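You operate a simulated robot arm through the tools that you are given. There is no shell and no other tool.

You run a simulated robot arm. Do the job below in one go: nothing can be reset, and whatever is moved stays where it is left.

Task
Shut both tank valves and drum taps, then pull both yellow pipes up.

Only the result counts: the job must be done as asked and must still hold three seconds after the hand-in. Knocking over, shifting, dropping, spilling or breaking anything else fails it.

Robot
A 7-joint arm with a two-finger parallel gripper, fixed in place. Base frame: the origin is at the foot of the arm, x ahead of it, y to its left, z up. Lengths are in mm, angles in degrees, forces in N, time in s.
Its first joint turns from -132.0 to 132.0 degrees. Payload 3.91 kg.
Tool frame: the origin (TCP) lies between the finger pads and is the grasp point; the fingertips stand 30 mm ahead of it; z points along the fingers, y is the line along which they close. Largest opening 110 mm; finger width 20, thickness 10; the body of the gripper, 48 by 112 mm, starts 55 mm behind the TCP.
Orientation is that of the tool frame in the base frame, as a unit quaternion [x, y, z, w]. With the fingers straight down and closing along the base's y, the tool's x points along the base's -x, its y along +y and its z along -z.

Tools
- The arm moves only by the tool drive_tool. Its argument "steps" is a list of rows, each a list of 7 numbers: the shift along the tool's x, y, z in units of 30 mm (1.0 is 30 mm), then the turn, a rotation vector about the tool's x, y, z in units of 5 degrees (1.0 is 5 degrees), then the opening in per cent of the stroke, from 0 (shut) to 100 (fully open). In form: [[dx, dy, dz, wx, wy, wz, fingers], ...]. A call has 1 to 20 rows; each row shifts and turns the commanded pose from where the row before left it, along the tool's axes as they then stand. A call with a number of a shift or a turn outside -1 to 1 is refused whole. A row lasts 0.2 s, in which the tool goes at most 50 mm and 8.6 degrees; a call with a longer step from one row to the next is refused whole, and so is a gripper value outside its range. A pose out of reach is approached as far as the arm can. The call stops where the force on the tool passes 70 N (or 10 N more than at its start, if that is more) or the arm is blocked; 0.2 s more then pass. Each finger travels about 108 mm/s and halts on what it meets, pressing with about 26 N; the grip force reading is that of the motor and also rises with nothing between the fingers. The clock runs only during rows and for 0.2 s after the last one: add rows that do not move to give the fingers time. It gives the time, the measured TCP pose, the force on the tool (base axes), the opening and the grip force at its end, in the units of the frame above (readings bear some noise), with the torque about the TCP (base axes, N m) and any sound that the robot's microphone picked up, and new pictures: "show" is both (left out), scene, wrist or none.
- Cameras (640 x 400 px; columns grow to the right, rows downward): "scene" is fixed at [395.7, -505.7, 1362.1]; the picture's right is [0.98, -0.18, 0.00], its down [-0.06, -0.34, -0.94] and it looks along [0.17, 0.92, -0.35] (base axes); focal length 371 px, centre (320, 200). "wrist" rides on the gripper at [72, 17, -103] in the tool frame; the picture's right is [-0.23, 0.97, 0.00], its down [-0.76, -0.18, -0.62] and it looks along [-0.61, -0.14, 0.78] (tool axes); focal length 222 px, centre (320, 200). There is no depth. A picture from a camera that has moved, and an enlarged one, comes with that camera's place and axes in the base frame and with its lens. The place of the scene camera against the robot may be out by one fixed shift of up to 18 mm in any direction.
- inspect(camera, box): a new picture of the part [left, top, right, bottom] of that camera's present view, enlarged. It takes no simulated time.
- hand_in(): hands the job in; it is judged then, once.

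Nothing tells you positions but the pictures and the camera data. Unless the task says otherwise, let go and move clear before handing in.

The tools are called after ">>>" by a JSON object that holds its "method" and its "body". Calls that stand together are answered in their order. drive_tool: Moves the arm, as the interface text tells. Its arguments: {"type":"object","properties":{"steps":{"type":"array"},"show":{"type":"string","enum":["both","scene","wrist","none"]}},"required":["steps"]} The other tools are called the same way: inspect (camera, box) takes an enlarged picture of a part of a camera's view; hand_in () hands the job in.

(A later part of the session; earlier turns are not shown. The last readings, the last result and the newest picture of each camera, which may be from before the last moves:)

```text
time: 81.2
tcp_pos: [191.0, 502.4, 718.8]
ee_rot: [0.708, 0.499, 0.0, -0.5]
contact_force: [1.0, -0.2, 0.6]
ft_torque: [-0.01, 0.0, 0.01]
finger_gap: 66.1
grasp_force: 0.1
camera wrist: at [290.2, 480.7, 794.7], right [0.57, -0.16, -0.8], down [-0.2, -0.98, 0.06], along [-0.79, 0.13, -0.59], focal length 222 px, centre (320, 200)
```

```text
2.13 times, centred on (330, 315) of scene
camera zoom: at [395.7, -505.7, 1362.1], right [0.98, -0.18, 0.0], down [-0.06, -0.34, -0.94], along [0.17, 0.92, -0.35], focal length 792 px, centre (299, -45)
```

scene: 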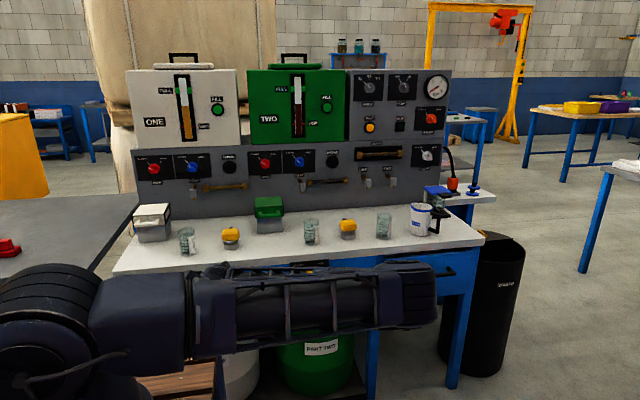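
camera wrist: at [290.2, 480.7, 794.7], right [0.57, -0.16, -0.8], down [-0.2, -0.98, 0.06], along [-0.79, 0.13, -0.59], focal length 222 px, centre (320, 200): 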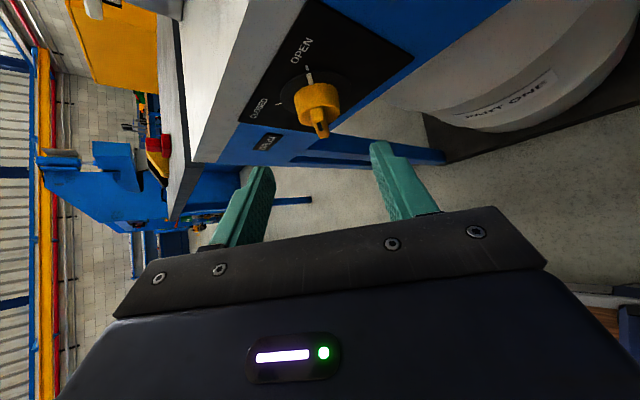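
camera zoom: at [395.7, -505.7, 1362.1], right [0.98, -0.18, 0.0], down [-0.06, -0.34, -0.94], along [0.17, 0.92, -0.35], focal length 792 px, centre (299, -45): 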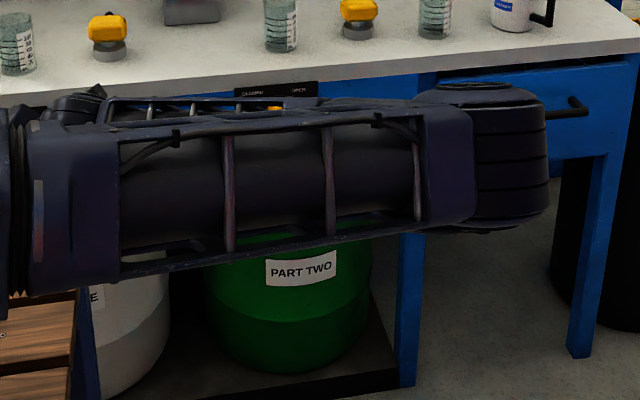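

The elbow lies low to the right and the forearm is near the cart's corner, which I don't like. I raise the tool 150 mm and roll it half a turn the other way, which should swing the elbow up.

>>> {"method": "drive_tool", "body": {"steps": [[0.5, -0.707, -0.5, 0, 0, 0, 60], [0.5, -0.707, -0.5, 0, 0, 0, 60], [0.5, -0.707, -0.5, 0, 0, 0, 60], [0.5, -0.707, -0.5, 0, 0, 0, 60], [0.5, -0.707, -0.5, 0, 0, 0, 60]], "show": "scene"}}

>>> {"method": "drive_tool", "body": {"steps": [[0, 0, 0, 0, 0, -1, 60], [0, 0, 0, 0, 0, -1, 60], [0, 0, 0, 0, 0, -1, 60], [0, 0, 0, 0, 0, -1, 60], [0, 0, 0, 0, 0, -1, 60], [0, 0, 0, 0, 0, -1, 60], [0, 0, 0, 0, 0, -1, 60], [0, 0, 0, 0, 0, -1, 60], [0, 0, 0, 0, 0, -1, 60], [0, 0, 0, 0, 0, -1, 60], [0, 0, 0, 0, 0, -1, 60], [0, 0, 0, 0, 0, -1, 60], [0, 0, 0, 0, 0, -1, 60], [0, 0, 0, 0, 0, -1, 60], [0, 0, 0, 0, 0, -1, 60], [0, 0, 0, 0, 0, -1, 60], [0, 0, 0, 0, 0, -1, 60], [0, 0, 0, 0, 0, -1, 60]], "show": "scene"}}

>>> {"method": "drive_tool", "body": {"steps": [[0, 0, 0, 0, 0, -1, 60], [0, 0, 0, 0, 0, -1, 60], [0, 0, 0, 0, 0, -1, 60], [0, 0, 0, 0, 0, -1, 60], [0, 0, 0, 0, 0, -1, 60], [0, 0, 0, 0, 0, -1, 60], [0, 0, 0, 0, 0, -1, 60], [0, 0, 0, 0, 0, -1, 60], [0, 0, 0, 0, 0, -1, 60], [0, 0, 0, 0, 0, -1, 60], [0, 0, 0, 0, 0, -1, 60], [0, 0, 0, 0, 0, -1, 60], [0, 0, 0, 0, 0, -1, 60], [0, 0, 0, 0, 0, -1, 60], [0, 0, 0, 0, 0, -1, 60], [0, 0, 0, 0, 0, -1, 60], [0, 0, 0, 0, 0, -1, 60], [0, 0, 0, 0, 0, -1, 60]], "show": "both"}}

```text
time: 82.4
tcp_pos: [190.1, 504.0, 867.1]
ee_rot: [0.708, 0.5, 0.001, -0.498]
contact_force: [0.4, 0.0, 0.0]
ft_torque: [0.01, -0.02, -0.02]
finger_gap: 65.9
grasp_force: 0.0
```

scene: 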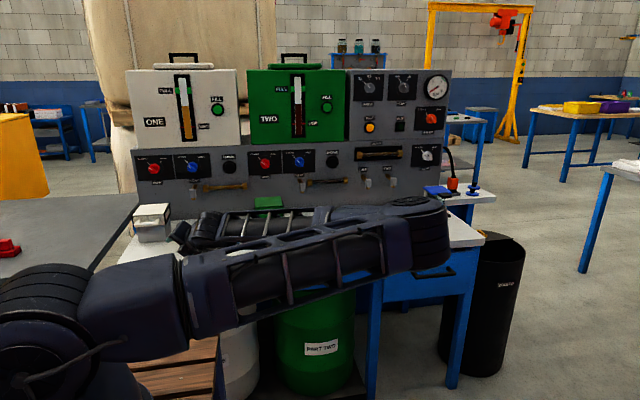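

```text
time: 86.2
tcp_pos: [189.7, 502.7, 867.4]
ee_rot: [0.147, 0.854, 0.354, -0.352]
contact_force: [-0.3, 0.5, 0.3]
ft_torque: [-0.01, 0.04, -0.02]
finger_gap: 66.0
grasp_force: 0.0
```

scene: 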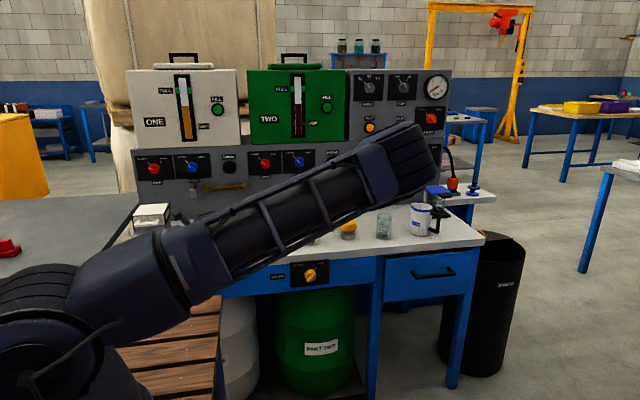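

```text
time: 90.0
tcp_pos: [191.4, 502.8, 867.6]
ee_rot: [-0.5, 0.707, 0.499, 0.001]
contact_force: [0.0, 0.6, -0.9]
ft_torque: [0.0, -0.01, -0.02]
finger_gap: 65.9
grasp_force: 0.0
camera wrist: at [194.0, 378.9, 895.3], right [-0.58, 0.16, 0.8], down [0.82, 0.1, 0.57], along [0.01, 0.98, -0.19], focal length 222 px, centre (320, 200)
```

scene: 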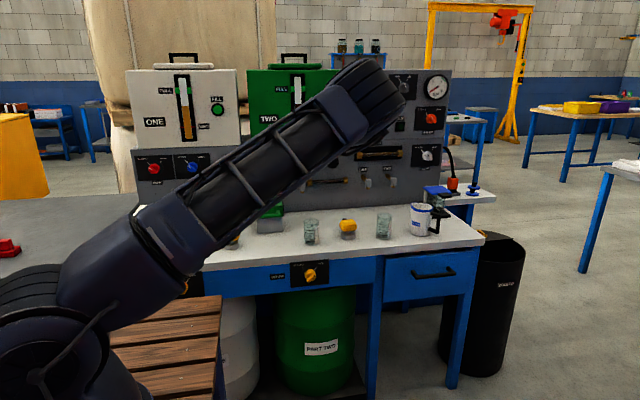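
wrist: 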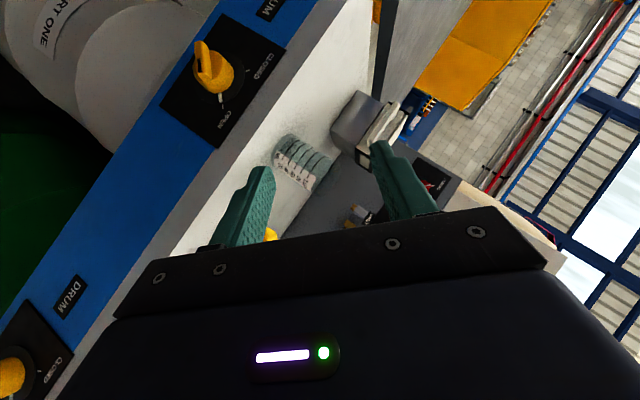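

The elbow is much higher now, and the wrist camera has a front view of both taps. I enlarge them.

>>> {"method": "inspect", "body": {"camera": "wrist", "box": [130, 10, 300, 150]}}

>>> {"method": "inspect", "body": {"camera": "wrist", "box": [0, 260, 170, 400]}}

```text
2.86 times, centred on (215, 80) of wrist
camera zoom: at [194.0, 378.9, 895.3], right [-0.58, 0.16, 0.8], down [0.82, 0.1, 0.57], along [0.01, 0.98, -0.19], focal length 635 px, centre (620, 543)
```

zoom: 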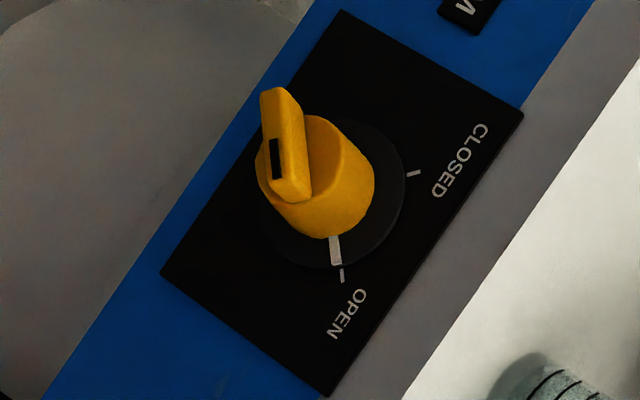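

```text
2.86 times, centred on (85, 330) of wrist
camera zoom: at [194.0, 378.9, 895.3], right [-0.58, 0.16, 0.8], down [0.82, 0.1, 0.57], along [0.01, 0.98, -0.19], focal length 635 px, centre (991, -171)
```

zoom: 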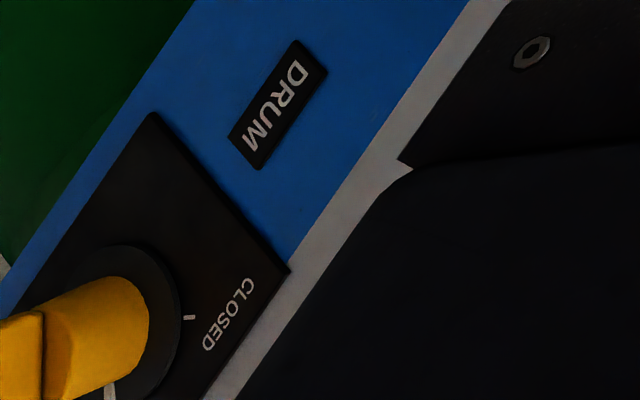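

Tap ONE axis ≈ (150, 676). I descend to 60 mm in front of the bar along the tool direction.

>>> {"method": "drive_tool", "body": {"steps": [[0.503, -0.712, 0.503, 0, 0, 0, 60], [0.503, -0.712, 0.503, 0, 0, 0, 60], [0.503, -0.712, 0.503, 0, 0, 0, 60], [0.503, -0.712, 0.503, 0, 0, 0, 60], [0.503, -0.712, 0.503, 0, 0, 0, 60]]}}

>>> {"method": "inspect", "body": {"camera": "wrist", "box": [200, 60, 440, 210]}}

```text
time: 91.2
tcp_pos: [192.4, 504.5, 714.1]
ee_rot: [-0.5, 0.708, 0.499, 0.001]
contact_force: [-0.5, 0.2, -0.2]
ft_torque: [0.0, -0.02, -0.03]
finger_gap: 66.1
grasp_force: 0.0
camera wrist: at [194.6, 379.9, 744.0], right [-0.58, 0.16, 0.8], down [0.82, 0.1, 0.57], along [0.01, 0.98, -0.19], focal length 222 px, centre (320, 200)
```

scene: 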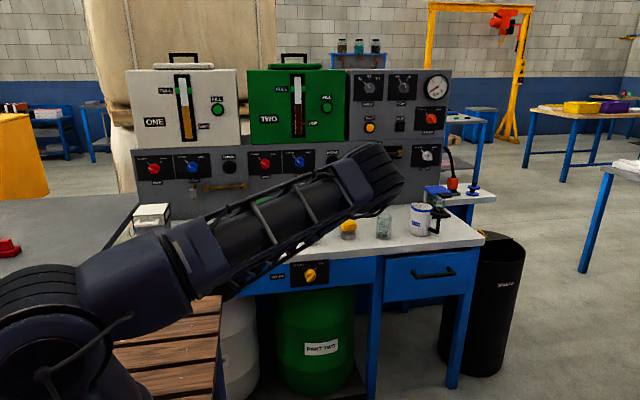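
wrist: 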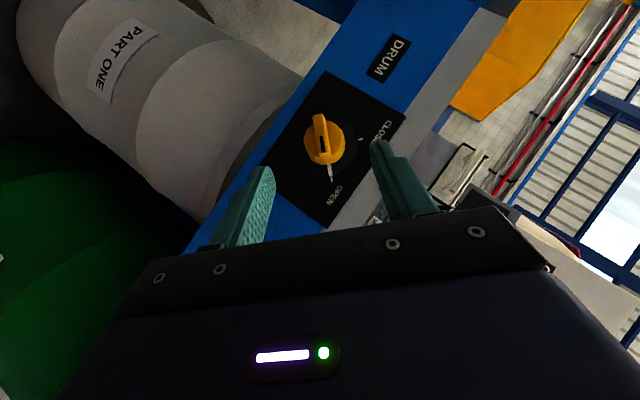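

```text
2.67 times, centred on (320, 135) of wrist
camera zoom: at [194.6, 379.9, 744.0], right [-0.58, 0.16, 0.8], down [0.82, 0.1, 0.57], along [0.01, 0.98, -0.19], focal length 592 px, centre (320, 373)
```

zoom: 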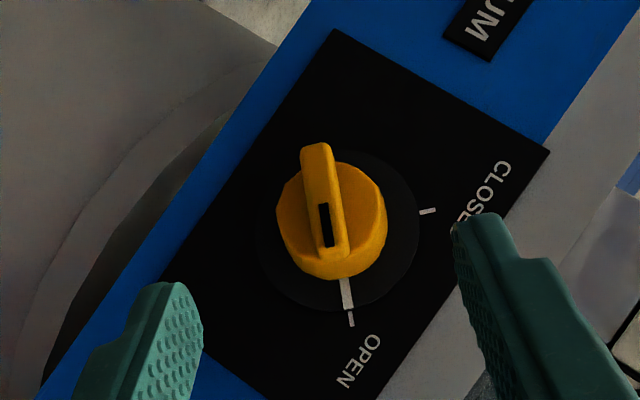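

>>> {"method": "drive_tool", "body": {"steps": [[0.05, 0.037, 0.4, 0, 0, 0, 60], [0, 0, 0.4, 0, 0, 0, 60], [0, 0, 0.4, 0, 0, 0, 60], [0, 0, 0.3, 0, 0, 0, 60]]}}

>>> {"method": "inspect", "body": {"camera": "wrist", "box": [200, 80, 440, 230]}}

```text
time: 92.2
tcp_pos: [166.7, 533.7, 693.8]
ee_rot: [-0.5, 0.708, 0.499, 0.001]
contact_force: [0.3, -0.5, 0.3]
ft_torque: [-0.01, -0.01, 0.03]
finger_gap: 66.1
grasp_force: 0.0
camera wrist: at [170.4, 409.4, 722.0], right [-0.58, 0.16, 0.8], down [0.82, 0.1, 0.57], along [0.01, 0.98, -0.19], focal length 222 px, centre (320, 200)
```

scene: 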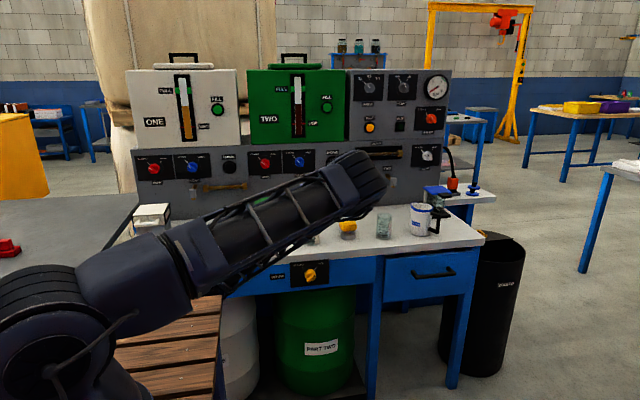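
wrist: 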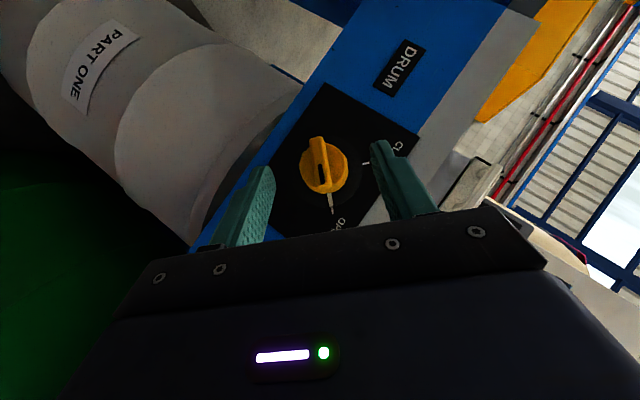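

```text
2.67 times, centred on (320, 155) of wrist
camera zoom: at [170.4, 409.4, 722.0], right [-0.58, 0.16, 0.8], down [0.82, 0.1, 0.57], along [0.01, 0.98, -0.19], focal length 592 px, centre (320, 320)
```

zoom: 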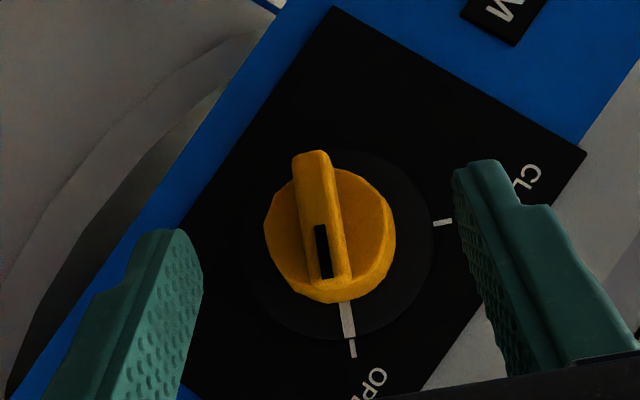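

>>> {"method": "drive_tool", "body": {"steps": [[0, 0, 0.25, 0, 0, 0, 60], [0, 0, 0.2, 0, 0, 0, 60], [0, 0, 0.1, 0, 0, 0, 60], [0, 0, 0, 0, 0, 0, 60]], "show": "wrist"}}

>>> {"method": "inspect", "body": {"camera": "wrist", "box": [200, 80, 440, 230]}}

```text
time: 93.2
tcp_pos: [159.4, 544.0, 686.1]
ee_rot: [-0.5, 0.708, 0.499, 0.0]
contact_force: [0.4, 0.5, 0.2]
ft_torque: [-0.03, -0.01, 0.0]
finger_gap: 66.0
grasp_force: 0.1
camera wrist: at [162.4, 420.8, 713.4], right [-0.58, 0.16, 0.8], down [0.82, 0.1, 0.57], along [0.01, 0.98, -0.19], focal length 222 px, centre (320, 200)
```

wrist: 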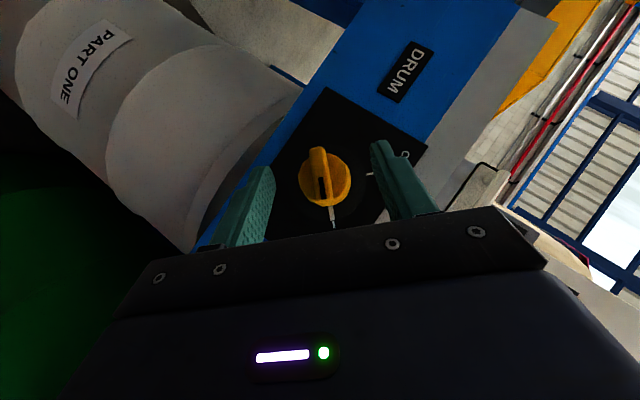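

```text
2.67 times, centred on (320, 155) of wrist
camera zoom: at [162.4, 420.8, 713.4], right [-0.58, 0.16, 0.8], down [0.82, 0.1, 0.57], along [0.01, 0.98, -0.19], focal length 592 px, centre (320, 320)
```

zoom: 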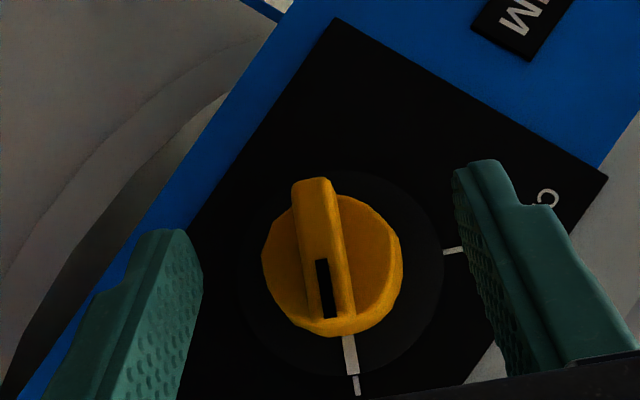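

>>> {"method": "drive_tool", "body": {"steps": [[0, 0, 0, 0, 0, 0, 30], [0, 0, 0, 0, 0, 0, 0], [0, 0, 0, 0, 0, 0, 0], [0, 0, 0, 0, 0, 0, 0], [0, 0, 0, 0, 0, 0, 0]], "show": "wrist"}}

>>> {"method": "inspect", "body": {"camera": "wrist", "box": [200, 80, 440, 230]}}

```text
time: 94.4
tcp_pos: [160.1, 545.5, 684.5]
ee_rot: [-0.5, 0.708, 0.499, 0.001]
contact_force: [5.8, -0.5, -11.6]
ft_torque: [0.05, -0.2, -0.32]
finger_gap: 10.6
grasp_force: 45.3
camera wrist: at [162.8, 420.7, 713.0], right [-0.58, 0.16, 0.8], down [0.82, 0.1, 0.57], along [0.02, 0.98, -0.19], focal length 222 px, centre (320, 200)
```

wrist: 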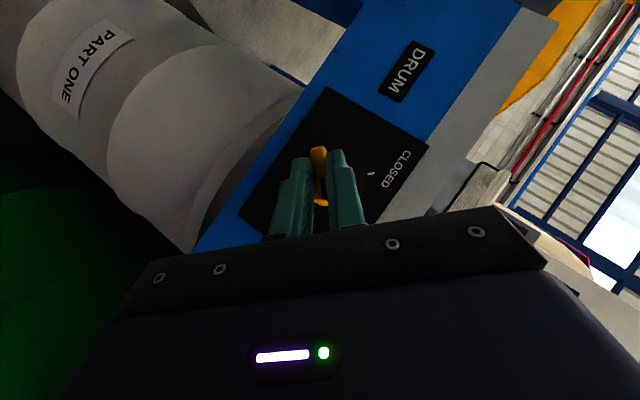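

```text
2.67 times, centred on (320, 155) of wrist
camera zoom: at [162.8, 420.7, 713.0], right [-0.58, 0.16, 0.8], down [0.82, 0.1, 0.57], along [0.02, 0.98, -0.19], focal length 592 px, centre (320, 320)
```

zoom: 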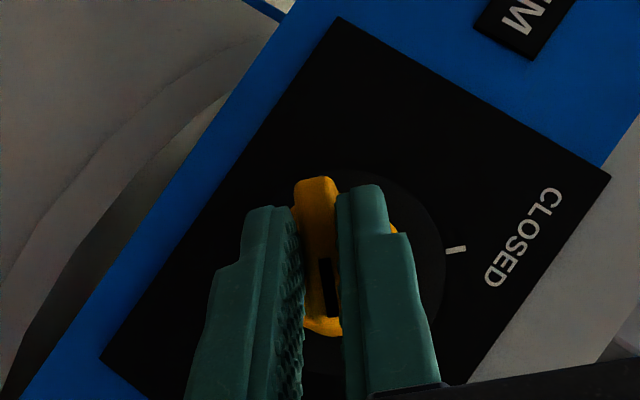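

Tap ONE's bar is gripped. I turn about the tap's axis towards CLOSED in two stages.

>>> {"method": "drive_tool", "body": {"steps": [[0, 0.041, 0, 0.707, 0, -0.707, 0], [0, 0.041, 0, 0.707, 0, -0.707, 0], [0, 0.041, 0, 0.707, 0, -0.707, 0], [0, 0.041, 0, 0.707, 0, -0.707, 0], [0, 0.041, 0, 0.707, 0, -0.707, 0], [0, 0.041, 0, 0.707, 0, -0.707, 0], [0, 0.041, 0, 0.707, 0, -0.707, 0], [0, 0.041, 0, 0.707, 0, -0.707, 0], [0, 0.041, 0, 0.707, 0, -0.707, 0]]}}

>>> {"method": "inspect", "body": {"camera": "wrist", "box": [200, 80, 440, 230]}}

```text
time: 96.4
tcp_pos: [150.2, 544.6, 689.1]
ee_rot: [-0.653, 0.654, 0.269, 0.27]
contact_force: [21.0, 8.7, -34.5]
ft_torque: [-0.38, -0.28, -0.37]
finger_gap: 10.9
grasp_force: 44.9
camera wrist: at [132.7, 421.0, 711.9], right [-0.97, 0.16, 0.16], down [0.18, 0.1, 0.98], along [0.14, 0.98, -0.13], focal length 222 px, centre (320, 200)
```

scene: 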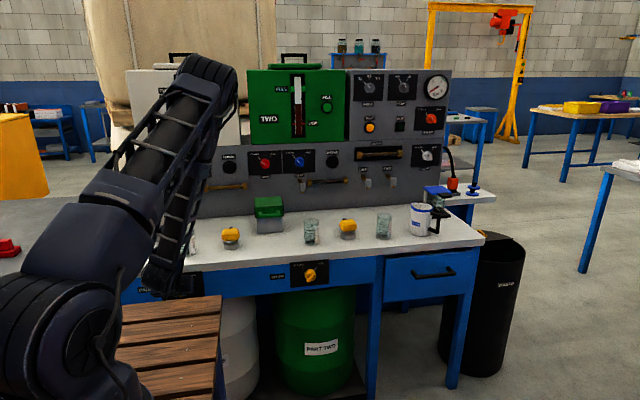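
wrist: 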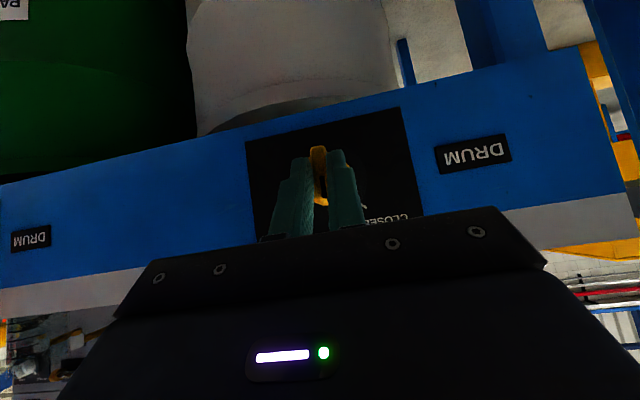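

```text
2.67 times, centred on (320, 155) of wrist
camera zoom: at [132.7, 421.0, 711.9], right [-0.97, 0.16, 0.16], down [0.18, 0.1, 0.98], along [0.14, 0.98, -0.13], focal length 592 px, centre (320, 320)
```

zoom: 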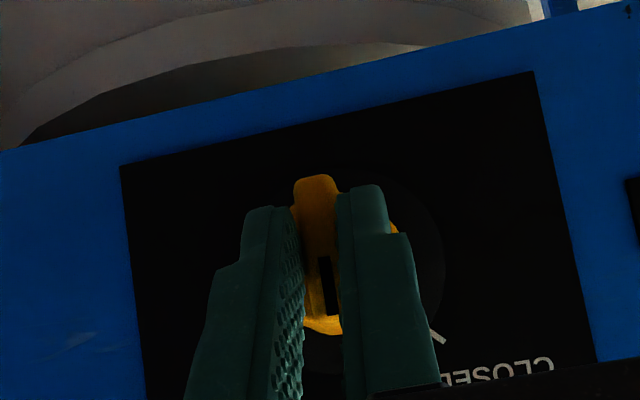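

>>> {"method": "drive_tool", "body": {"steps": [[0.035, 0.014, 0.035, 0.707, 0, -0.707, 0], [0, 0.041, 0, 0.707, 0, -0.707, 0], [0, 0.041, 0, 0.707, 0, -0.707, 0], [0, 0.041, 0, 0.707, 0, -0.707, 0], [0, 0.041, 0, 0.707, 0, -0.707, 0], [0, 0.041, 0, 0.707, 0, -0.707, 0], [0, 0.041, 0, 0.707, 0, -0.707, 0], [0, 0.041, 0, 0.707, 0, -0.707, 0], [0, 0.041, 0, 0.707, 0, -0.707, 0]]}}

>>> {"method": "inspect", "body": {"camera": "wrist", "box": [200, 80, 440, 230]}}

```text
time: 98.4
tcp_pos: [140.1, 545.0, 685.0]
ee_rot: [0.707, -0.5, 0.001, -0.5]
contact_force: [14.6, -3.7, 25.8]
ft_torque: [0.45, -0.39, -0.31]
finger_gap: 10.9
grasp_force: 45.0
camera wrist: at [112.3, 421.0, 689.1], right [-0.8, 0.16, -0.58], down [-0.57, 0.1, 0.82], along [0.19, 0.98, 0.01], focal length 222 px, centre (320, 200)
```

scene: 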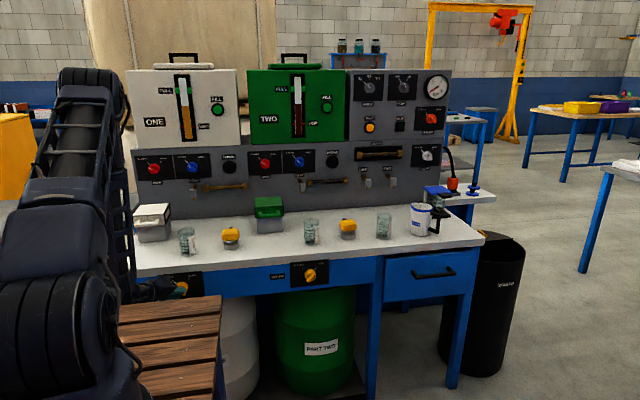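
wrist: 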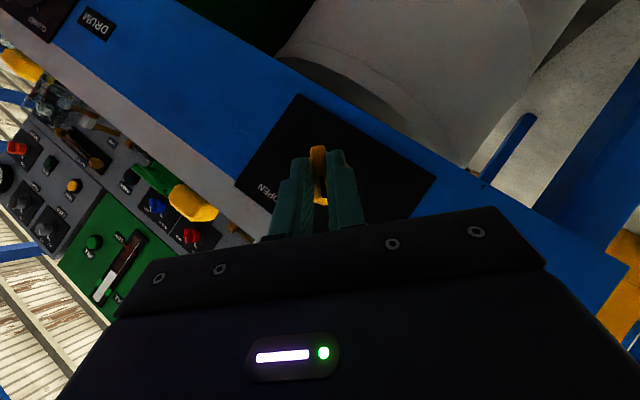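

```text
2.67 times, centred on (320, 155) of wrist
camera zoom: at [112.3, 421.0, 689.1], right [-0.8, 0.16, -0.58], down [-0.57, 0.1, 0.82], along [0.19, 0.98, 0.01], focal length 592 px, centre (320, 320)
```

zoom: 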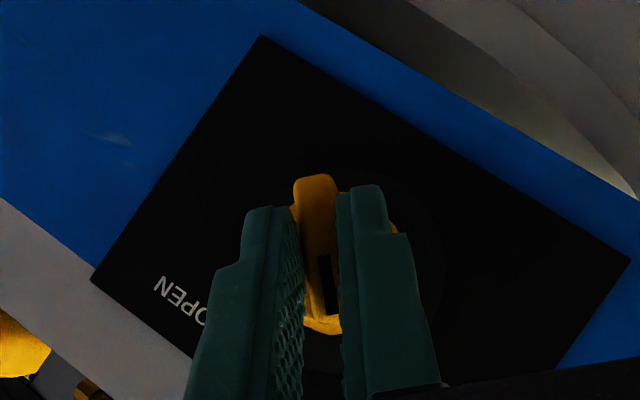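

>>> {"method": "drive_tool", "body": {"steps": [[0, 0, 0, 0, 0, 0, 30], [0, 0, 0, 0, 0, 0, 50], [0, 0, 0, 0, 0, 0, 60], [0, 0, -0.3, 0, 0, 0, 60], [0, 0, -0.4, 0, 0, 0, 60], [0, 0, -0.5, 0, 0, 0, 60], [0, 0, -0.5, 0, 0, 0, 60]]}}

>>> {"method": "inspect", "body": {"camera": "wrist", "box": [200, 60, 440, 210]}}

>>> {"method": "inspect", "body": {"camera": "scene", "box": [140, 262, 220, 312]}}

```text
time: 100.0
tcp_pos: [113.8, 509.5, 710.2]
ee_rot: [0.707, -0.501, 0.001, -0.5]
contact_force: [-0.6, -1.0, -0.5]
ft_torque: [0.02, -0.02, -0.04]
finger_gap: 66.1
grasp_force: 0.1
camera wrist: at [86.6, 384.3, 714.0], right [-0.8, 0.16, -0.57], down [-0.57, 0.1, 0.82], along [0.19, 0.98, 0.01], focal length 222 px, centre (320, 200)
```

scene: 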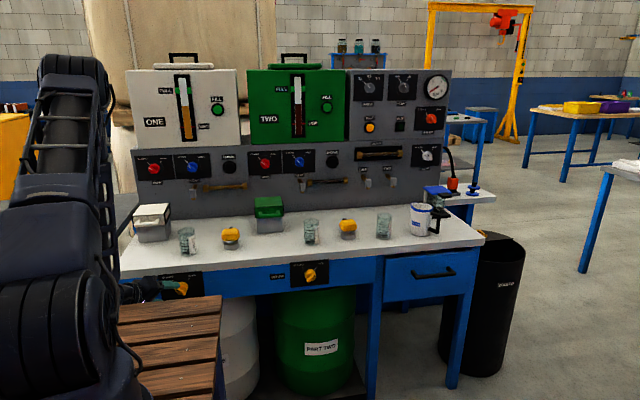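
wrist: 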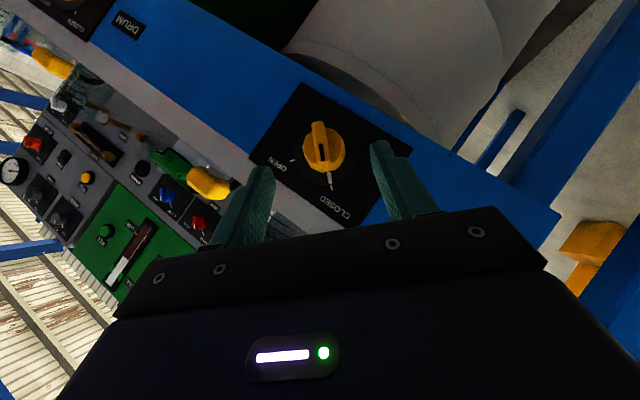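

```text
2.67 times, centred on (320, 135) of wrist
camera zoom: at [86.6, 384.3, 714.0], right [-0.8, 0.16, -0.57], down [-0.57, 0.1, 0.82], along [0.19, 0.98, 0.01], focal length 592 px, centre (320, 373)
```

zoom: 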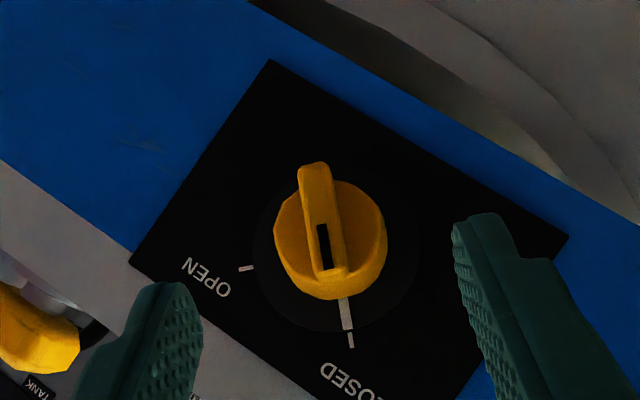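

```text
8.00 times, centred on (180, 287) of scene
camera zoom: at [395.7, -505.7, 1362.1], right [0.98, -0.18, 0.0], down [-0.06, -0.34, -0.94], along [0.17, 0.92, -0.35], focal length 2968 px, centre (1440, -496)
```

zoom: 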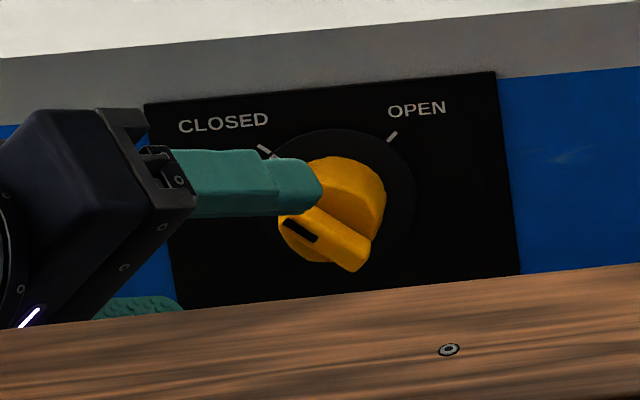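

Tap ONE is shut. I rise, swing the tool upright in roll and move right towards tap TWO.

>>> {"method": "drive_tool", "body": {"steps": [[-0.476, -0.673, -0.476, 0, 0, 0, 60], [-0.476, -0.673, -0.476, 0, 0, 0, 60], [-0.476, -0.673, -0.476, 0, 0, 0, 60], [-0.476, -0.673, -0.476, 0, 0, 0, 60], [-0.476, -0.673, -0.476, 0, 0, 0, 60], [-0.476, -0.673, -0.476, 0, 0, 0, 60], [-0.476, -0.673, -0.476, 0, 0, 0, 60], [0, 0, 0, -0.707, 0, 0.707, 60], [0, 0, 0, -0.707, 0, 0.707, 60], [0, 0, 0, -0.707, 0, 0.707, 60], [0, 0, 0, -0.707, 0, 0.707, 60], [0, 0, 0, -0.707, 0, 0.707, 60], [0, 0, 0, -0.707, 0, 0.707, 60], [0, 0, 0, -0.707, 0, 0.707, 60], [0, 0, 0, -0.707, 0, 0.707, 60], [0, 0, 0, -0.707, 0, 0.707, 60]], "show": "scene"}}

>>> {"method": "drive_tool", "body": {"steps": [[0, -0.97, 0, 0, 0, 0, 60], [0, -0.97, 0, 0, 0, 0, 60], [0, -0.97, 0, 0, 0, 0, 60], [0, -0.97, 0, 0, 0, 0, 60], [0, -0.97, 0, 0, 0, 0, 60], [0, -0.97, 0, 0, 0, 0, 60], [0, -0.97, 0, 0, 0, 0, 60], [0, -0.97, 0, 0, 0, 0, 60], [0, -0.97, 0, 0, 0, 0, 60], [0, -0.97, 0, 0, 0, 0, 60], [0, -0.97, 0, 0, 0, 0, 60], [0, -0.97, 0, 0, 0, 0, 60], [0, -0.97, 0, 0, 0, 0, 60], [0, -0.97, 0, 0, 0, 0, 60], [0, -0.97, 0, 0, 0, 0, 60], [0, -0.97, 0, 0, 0, 0, 60], [0, -0.97, 0, 0, 0, 0, 60]], "show": "both"}}

```text
time: 103.4
tcp_pos: [115.1, 508.4, 909.6]
ee_rot: [-0.654, 0.654, 0.27, 0.269]
contact_force: [-0.8, 0.1, -0.1]
ft_torque: [0.02, -0.03, -0.03]
finger_gap: 65.8
grasp_force: 0.0
```

scene: 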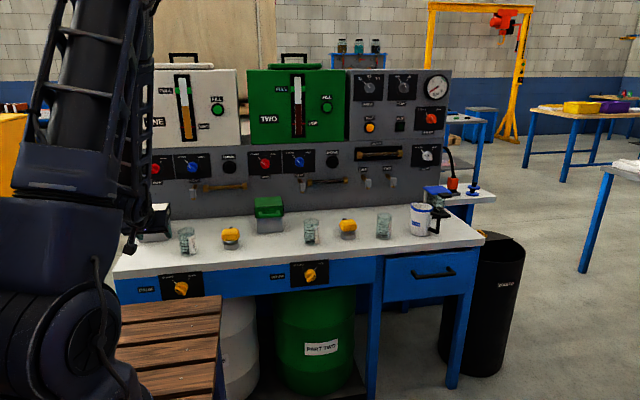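

```text
time: 107.0
tcp_pos: [608.7, 506.8, 912.7]
ee_rot: [-0.653, 0.654, 0.27, 0.272]
contact_force: [-0.7, 0.2, 0.6]
ft_torque: [0.0, -0.06, 0.0]
finger_gap: 65.7
grasp_force: 0.0
camera wrist: at [591.4, 382.6, 935.7], right [-0.97, 0.16, 0.16], down [0.18, 0.1, 0.98], along [0.14, 0.98, -0.12], focal length 222 px, centre (320, 200)
```

scene: 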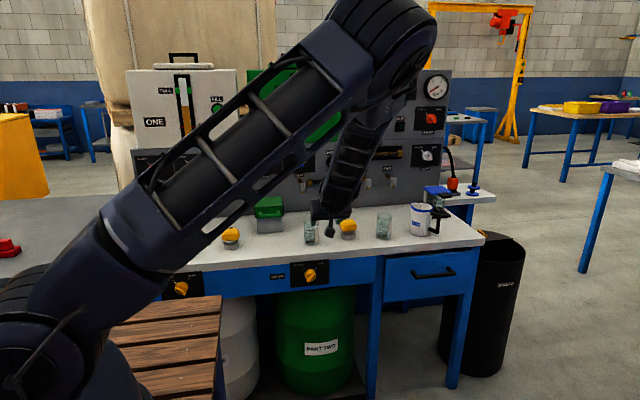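
wrist: 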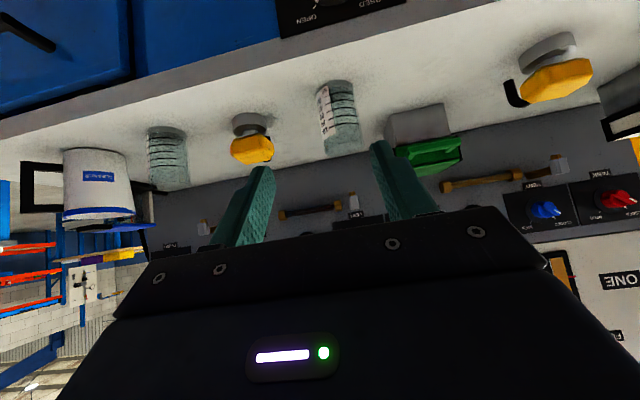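

>>> {"method": "drive_tool", "body": {"steps": [[0, 0, 0, -0.707, 0, 0.707, 60], [0, 0, 0, -0.707, 0, 0.707, 60], [0, 0, 0, -0.707, 0, 0.707, 60], [0, 0, 0, -0.707, 0, 0.707, 60], [0, 0, 0, -0.707, 0, 0.707, 60], [0, 0, 0, -0.707, 0, 0.707, 60], [0, 0, 0, -0.707, 0, 0.707, 60], [0, 0, 0, -0.707, 0, 0.707, 60], [0, 0, 0, -0.707, 0, 0.707, 60]]}}

>>> {"method": "inspect", "body": {"camera": "wrist", "box": [140, 0, 330, 130]}}

```text
time: 109.0
tcp_pos: [608.8, 508.3, 911.5]
ee_rot: [-0.499, 0.708, 0.5, 0.001]
contact_force: [0.7, 0.3, 0.6]
ft_torque: [-0.02, 0.01, 0.02]
finger_gap: 66.0
grasp_force: 0.1
camera wrist: at [611.9, 383.8, 938.5], right [-0.58, 0.16, 0.8], down [0.82, 0.1, 0.57], along [0.01, 0.98, -0.19], focal length 222 px, centre (320, 200)
```

scene: 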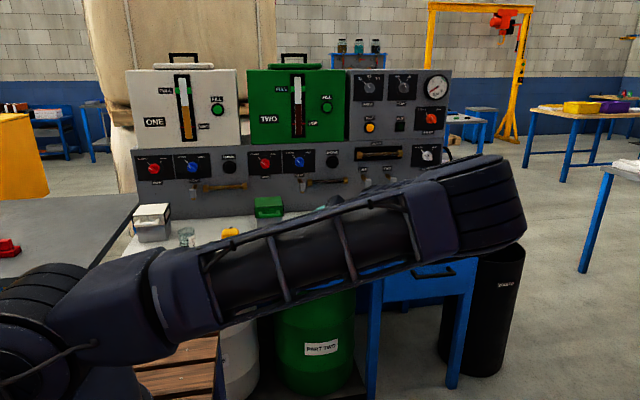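
wrist: 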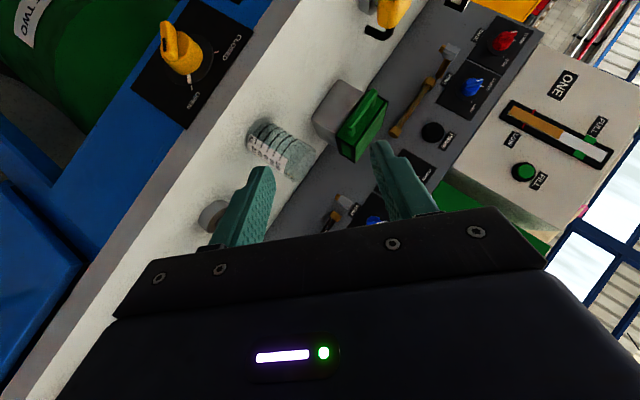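

```text
3.08 times, centred on (235, 65) of wrist
camera zoom: at [611.9, 383.8, 938.5], right [-0.58, 0.16, 0.8], down [0.82, 0.1, 0.57], along [0.01, 0.98, -0.19], focal length 684 px, centre (582, 615)
```

zoom: 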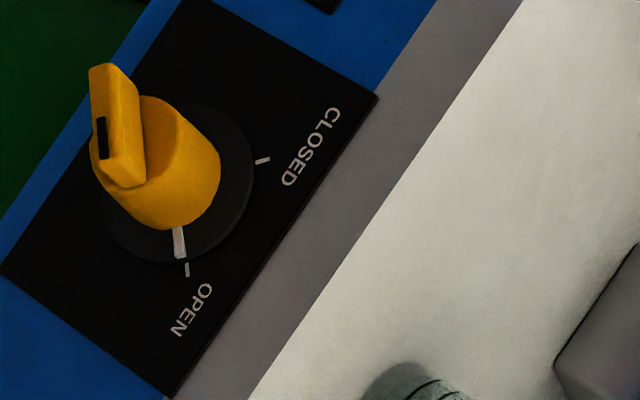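

Tap TWO's axis is at about (569.5, 675.5). I descend to 60 mm before its bar.

>>> {"method": "drive_tool", "body": {"steps": [[0.477, -0.661, 0.45, 0, 0, 0, 60], [0.477, -0.661, 0.45, 0, 0, 0, 60], [0.477, -0.661, 0.45, 0, 0, 0, 60], [0.477, -0.661, 0.45, 0, 0, 0, 60], [0.477, -0.661, 0.45, 0, 0, 0, 60], [0.477, -0.661, 0.45, 0, 0, 0, 60], [0.477, -0.661, 0.45, 0, 0, 0, 60]]}}

>>> {"method": "inspect", "body": {"camera": "wrist", "box": [200, 60, 440, 210]}}

```text
time: 110.6
tcp_pos: [610.1, 504.0, 714.5]
ee_rot: [-0.5, 0.708, 0.499, 0.001]
contact_force: [-0.5, 1.0, -0.2]
ft_torque: [0.02, -0.01, 0.04]
finger_gap: 65.9
grasp_force: 0.1
camera wrist: at [613.7, 379.9, 742.9], right [-0.58, 0.16, 0.8], down [0.82, 0.1, 0.57], along [0.01, 0.98, -0.19], focal length 222 px, centre (320, 200)
```

scene: 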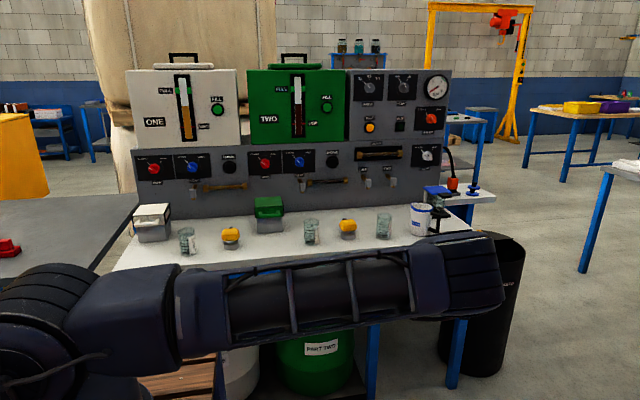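
wrist: 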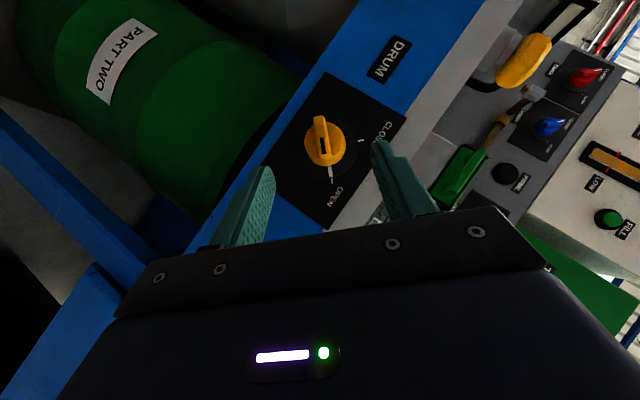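

```text
2.67 times, centred on (320, 135) of wrist
camera zoom: at [613.7, 379.9, 742.9], right [-0.58, 0.16, 0.8], down [0.82, 0.1, 0.57], along [0.01, 0.98, -0.19], focal length 592 px, centre (320, 373)
```

zoom: 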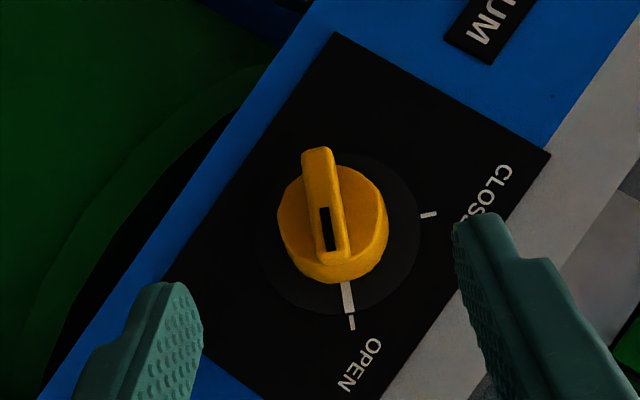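

>>> {"method": "drive_tool", "body": {"steps": [[0.027, 0.03, 0.4, 0, 0, 0, 60], [0, 0, 0.4, 0, 0, 0, 60], [0, 0, 0.4, 0, 0, 0, 60], [0, 0, 0.3, 0, 0, 0, 60], [0, 0, 0.25, 0, 0, 0, 60], [0, 0, 0.2, 0, 0, 0, 60], [0, 0, 0.05, 0, 0, 0, 60], [0, 0, 0, 0, 0, 0, 60]]}}

>>> {"method": "inspect", "body": {"camera": "wrist", "box": [200, 80, 440, 230]}}

```text
time: 112.4
tcp_pos: [579.1, 546.6, 684.6]
ee_rot: [-0.5, 0.708, 0.499, 0.002]
contact_force: [-0.6, 0.6, -0.2]
ft_torque: [-0.03, -0.01, 0.02]
finger_gap: 65.9
grasp_force: 0.2
camera wrist: at [582.8, 421.8, 712.8], right [-0.58, 0.16, 0.8], down [0.82, 0.1, 0.57], along [0.01, 0.98, -0.19], focal length 222 px, centre (320, 200)
```

scene: 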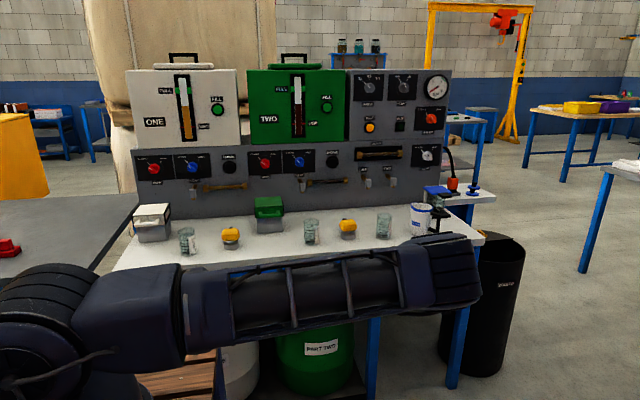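
wrist: 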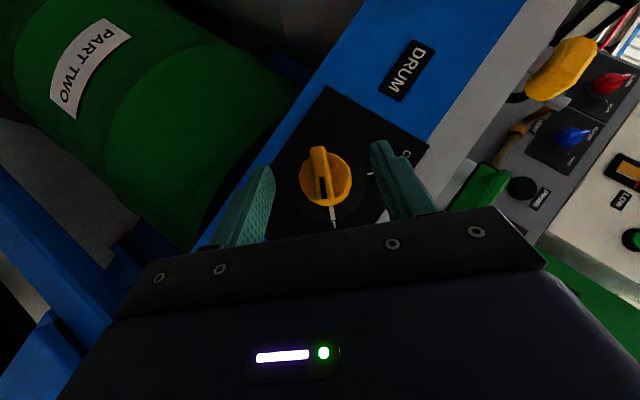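

```text
2.67 times, centred on (320, 155) of wrist
camera zoom: at [582.8, 421.8, 712.8], right [-0.58, 0.16, 0.8], down [0.82, 0.1, 0.57], along [0.01, 0.98, -0.19], focal length 592 px, centre (320, 320)
```

zoom: 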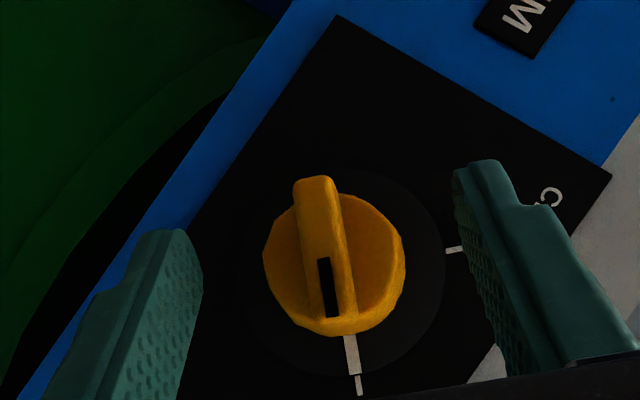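

Same geometry as tap ONE. I close on the bar and start the turn.

>>> {"method": "drive_tool", "body": {"steps": [[0, 0, 0, 0, 0, 0, 30], [0, 0, 0, 0, 0, 0, 0], [0, 0, 0, 0, 0, 0, 0], [0, 0, 0, 0, 0, 0, 0], [0, 0, 0, 0, 0, 0, 0]], "show": "wrist"}}

```text
time: 113.6
tcp_pos: [580.2, 545.3, 683.3]
ee_rot: [-0.5, 0.708, 0.5, 0.001]
contact_force: [1.7, 0.7, -2.1]
ft_torque: [0.05, 0.0, -0.02]
finger_gap: 11.0
grasp_force: 45.0
camera wrist: at [582.9, 421.8, 712.8], right [-0.58, 0.16, 0.8], down [0.82, 0.1, 0.57], along [0.01, 0.98, -0.19], focal length 222 px, centre (320, 200)
```

wrist: 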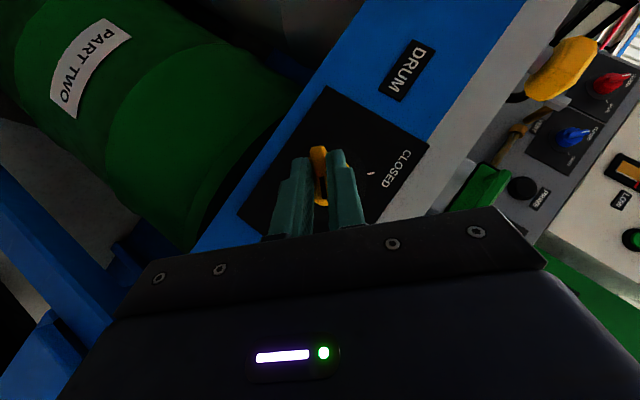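

>>> {"method": "drive_tool", "body": {"steps": [[0, 0.041, 0, 0.707, 0, -0.707, 0], [0, 0.041, 0, 0.707, 0, -0.707, 0], [0, 0.041, 0, 0.707, 0, -0.707, 0], [0, 0.041, 0, 0.707, 0, -0.707, 0], [0, 0.041, 0, 0.707, 0, -0.707, 0], [0, 0.041, 0, 0.707, 0, -0.707, 0], [0, 0.041, 0, 0.707, 0, -0.707, 0], [0, 0.041, 0, 0.707, 0, -0.707, 0], [0, 0.041, 0, 0.707, 0, -0.707, 0]]}}

>>> {"method": "inspect", "body": {"camera": "wrist", "box": [200, 80, 440, 230]}}

```text
time: 115.6
tcp_pos: [569.2, 546.3, 688.5]
ee_rot: [-0.652, 0.654, 0.269, 0.271]
contact_force: [7.1, 19.7, -23.3]
ft_torque: [0.01, -0.11, -0.01]
finger_gap: 10.9
grasp_force: 45.2
camera wrist: at [552.9, 421.6, 711.8], right [-0.97, 0.16, 0.16], down [0.18, 0.1, 0.98], along [0.14, 0.98, -0.13], focal length 222 px, centre (320, 200)
```

scene: 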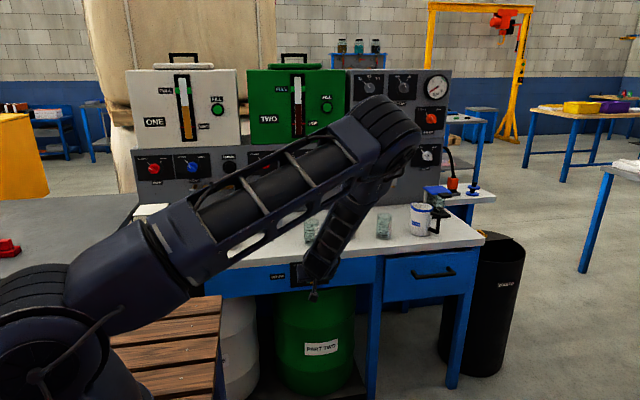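
wrist: 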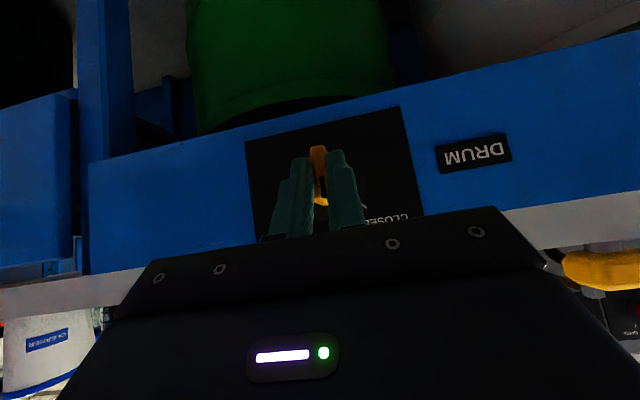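

```text
2.67 times, centred on (320, 155) of wrist
camera zoom: at [552.9, 421.6, 711.8], right [-0.97, 0.16, 0.16], down [0.18, 0.1, 0.98], along [0.14, 0.98, -0.13], focal length 592 px, centre (320, 320)
```

zoom: 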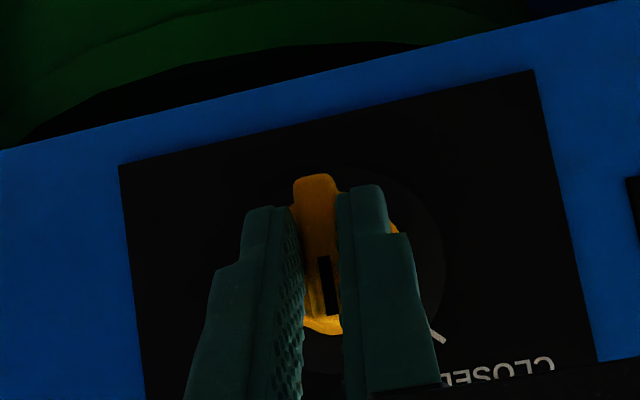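

>>> {"method": "drive_tool", "body": {"steps": [[0.035, 0.03, 0.035, 0.707, 0, -0.707, 0], [0, 0.041, 0, 0.707, 0, -0.707, 0], [0, 0.041, 0, 0.707, 0, -0.707, 0], [0, 0.041, 0, 0.707, 0, -0.707, 0], [0, 0.041, 0, 0.707, 0, -0.707, 0], [0, 0.041, 0, 0.707, 0, -0.707, 0], [0, 0.041, 0, 0.707, 0, -0.707, 0], [0, 0.041, 0, 0.707, 0, -0.707, 0], [0, 0.041, 0, 0.707, 0, -0.707, 0]]}}

```text
time: 117.6
tcp_pos: [560.1, 546.7, 684.5]
ee_rot: [0.707, -0.501, 0.002, -0.5]
contact_force: [-4.6, -11.2, 14.2]
ft_torque: [-0.37, -0.05, -0.51]
finger_gap: 10.7
grasp_force: 45.0
camera wrist: at [532.1, 421.6, 689.3], right [-0.8, 0.16, -0.58], down [-0.57, 0.1, 0.82], along [0.19, 0.98, 0.01], focal length 222 px, centre (320, 200)
```

scene: 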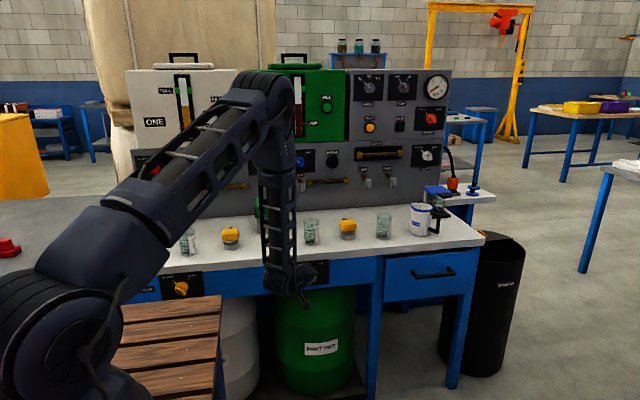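
wrist: 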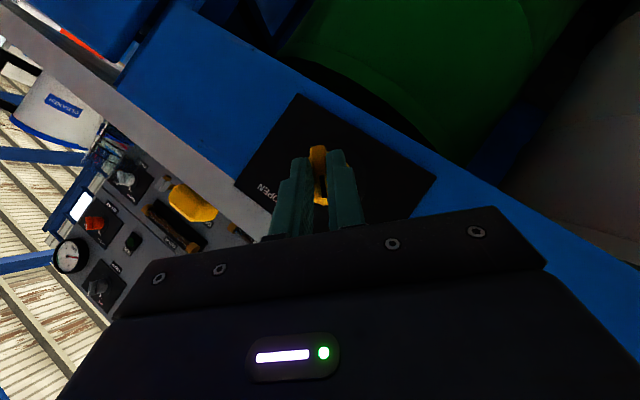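

Turned the full 90°. I let go, back off and check.

>>> {"method": "drive_tool", "body": {"steps": [[0, 0, 0, 0, 0, 0, 30], [0, 0, 0, 0, 0, 0, 50], [0, 0, 0, 0, 0, 0, 60], [0, 0, -0.3, 0, 0, 0, 60], [0, 0, -0.4, 0, 0, 0, 60], [0, 0, -0.5, 0, 0, 0, 60], [0, 0, -0.6, 0, 0, 0, 60]]}}

>>> {"method": "inspect", "body": {"camera": "wrist", "box": [200, 60, 440, 210]}}

>>> {"method": "inspect", "body": {"camera": "scene", "box": [140, 262, 220, 312]}}

```text
time: 119.2
tcp_pos: [531.0, 509.2, 712.2]
ee_rot: [0.707, -0.501, 0.0, -0.5]
contact_force: [0.7, 0.7, -0.6]
ft_torque: [0.04, -0.02, -0.03]
finger_gap: 65.9
grasp_force: 0.2
camera wrist: at [504.6, 384.4, 716.3], right [-0.8, 0.16, -0.57], down [-0.57, 0.1, 0.82], along [0.19, 0.98, 0.01], focal length 222 px, centre (320, 200)
```

scene: 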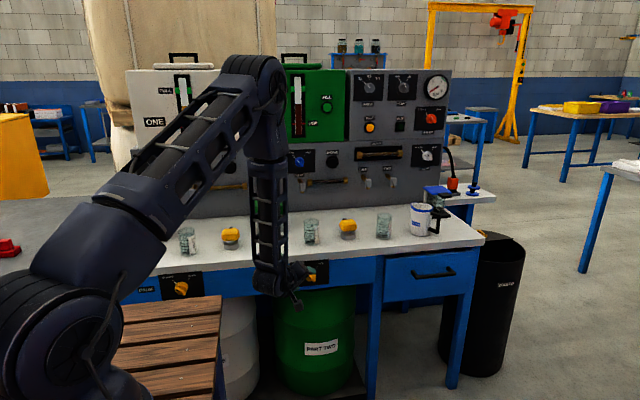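
wrist: 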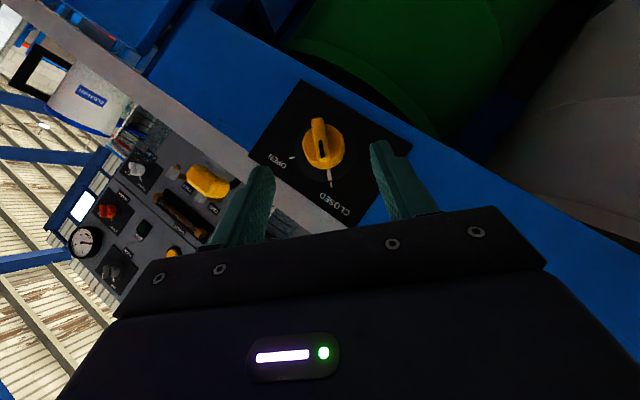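

```text
2.67 times, centred on (320, 135) of wrist
camera zoom: at [504.6, 384.4, 716.3], right [-0.8, 0.16, -0.57], down [-0.57, 0.1, 0.82], along [0.19, 0.98, 0.01], focal length 592 px, centre (320, 373)
```

zoom: 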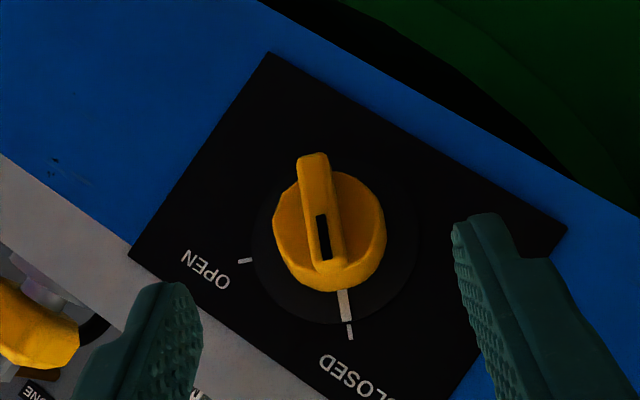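

```text
8.00 times, centred on (180, 287) of scene
camera zoom: at [395.7, -505.7, 1362.1], right [0.98, -0.18, 0.0], down [-0.06, -0.34, -0.94], along [0.17, 0.92, -0.35], focal length 2968 px, centre (1440, -496)
```

zoom: 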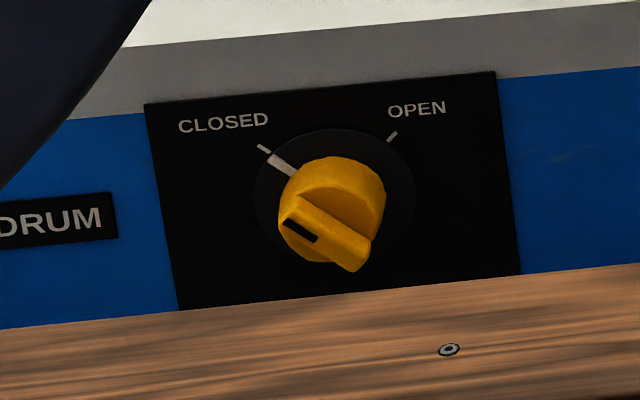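

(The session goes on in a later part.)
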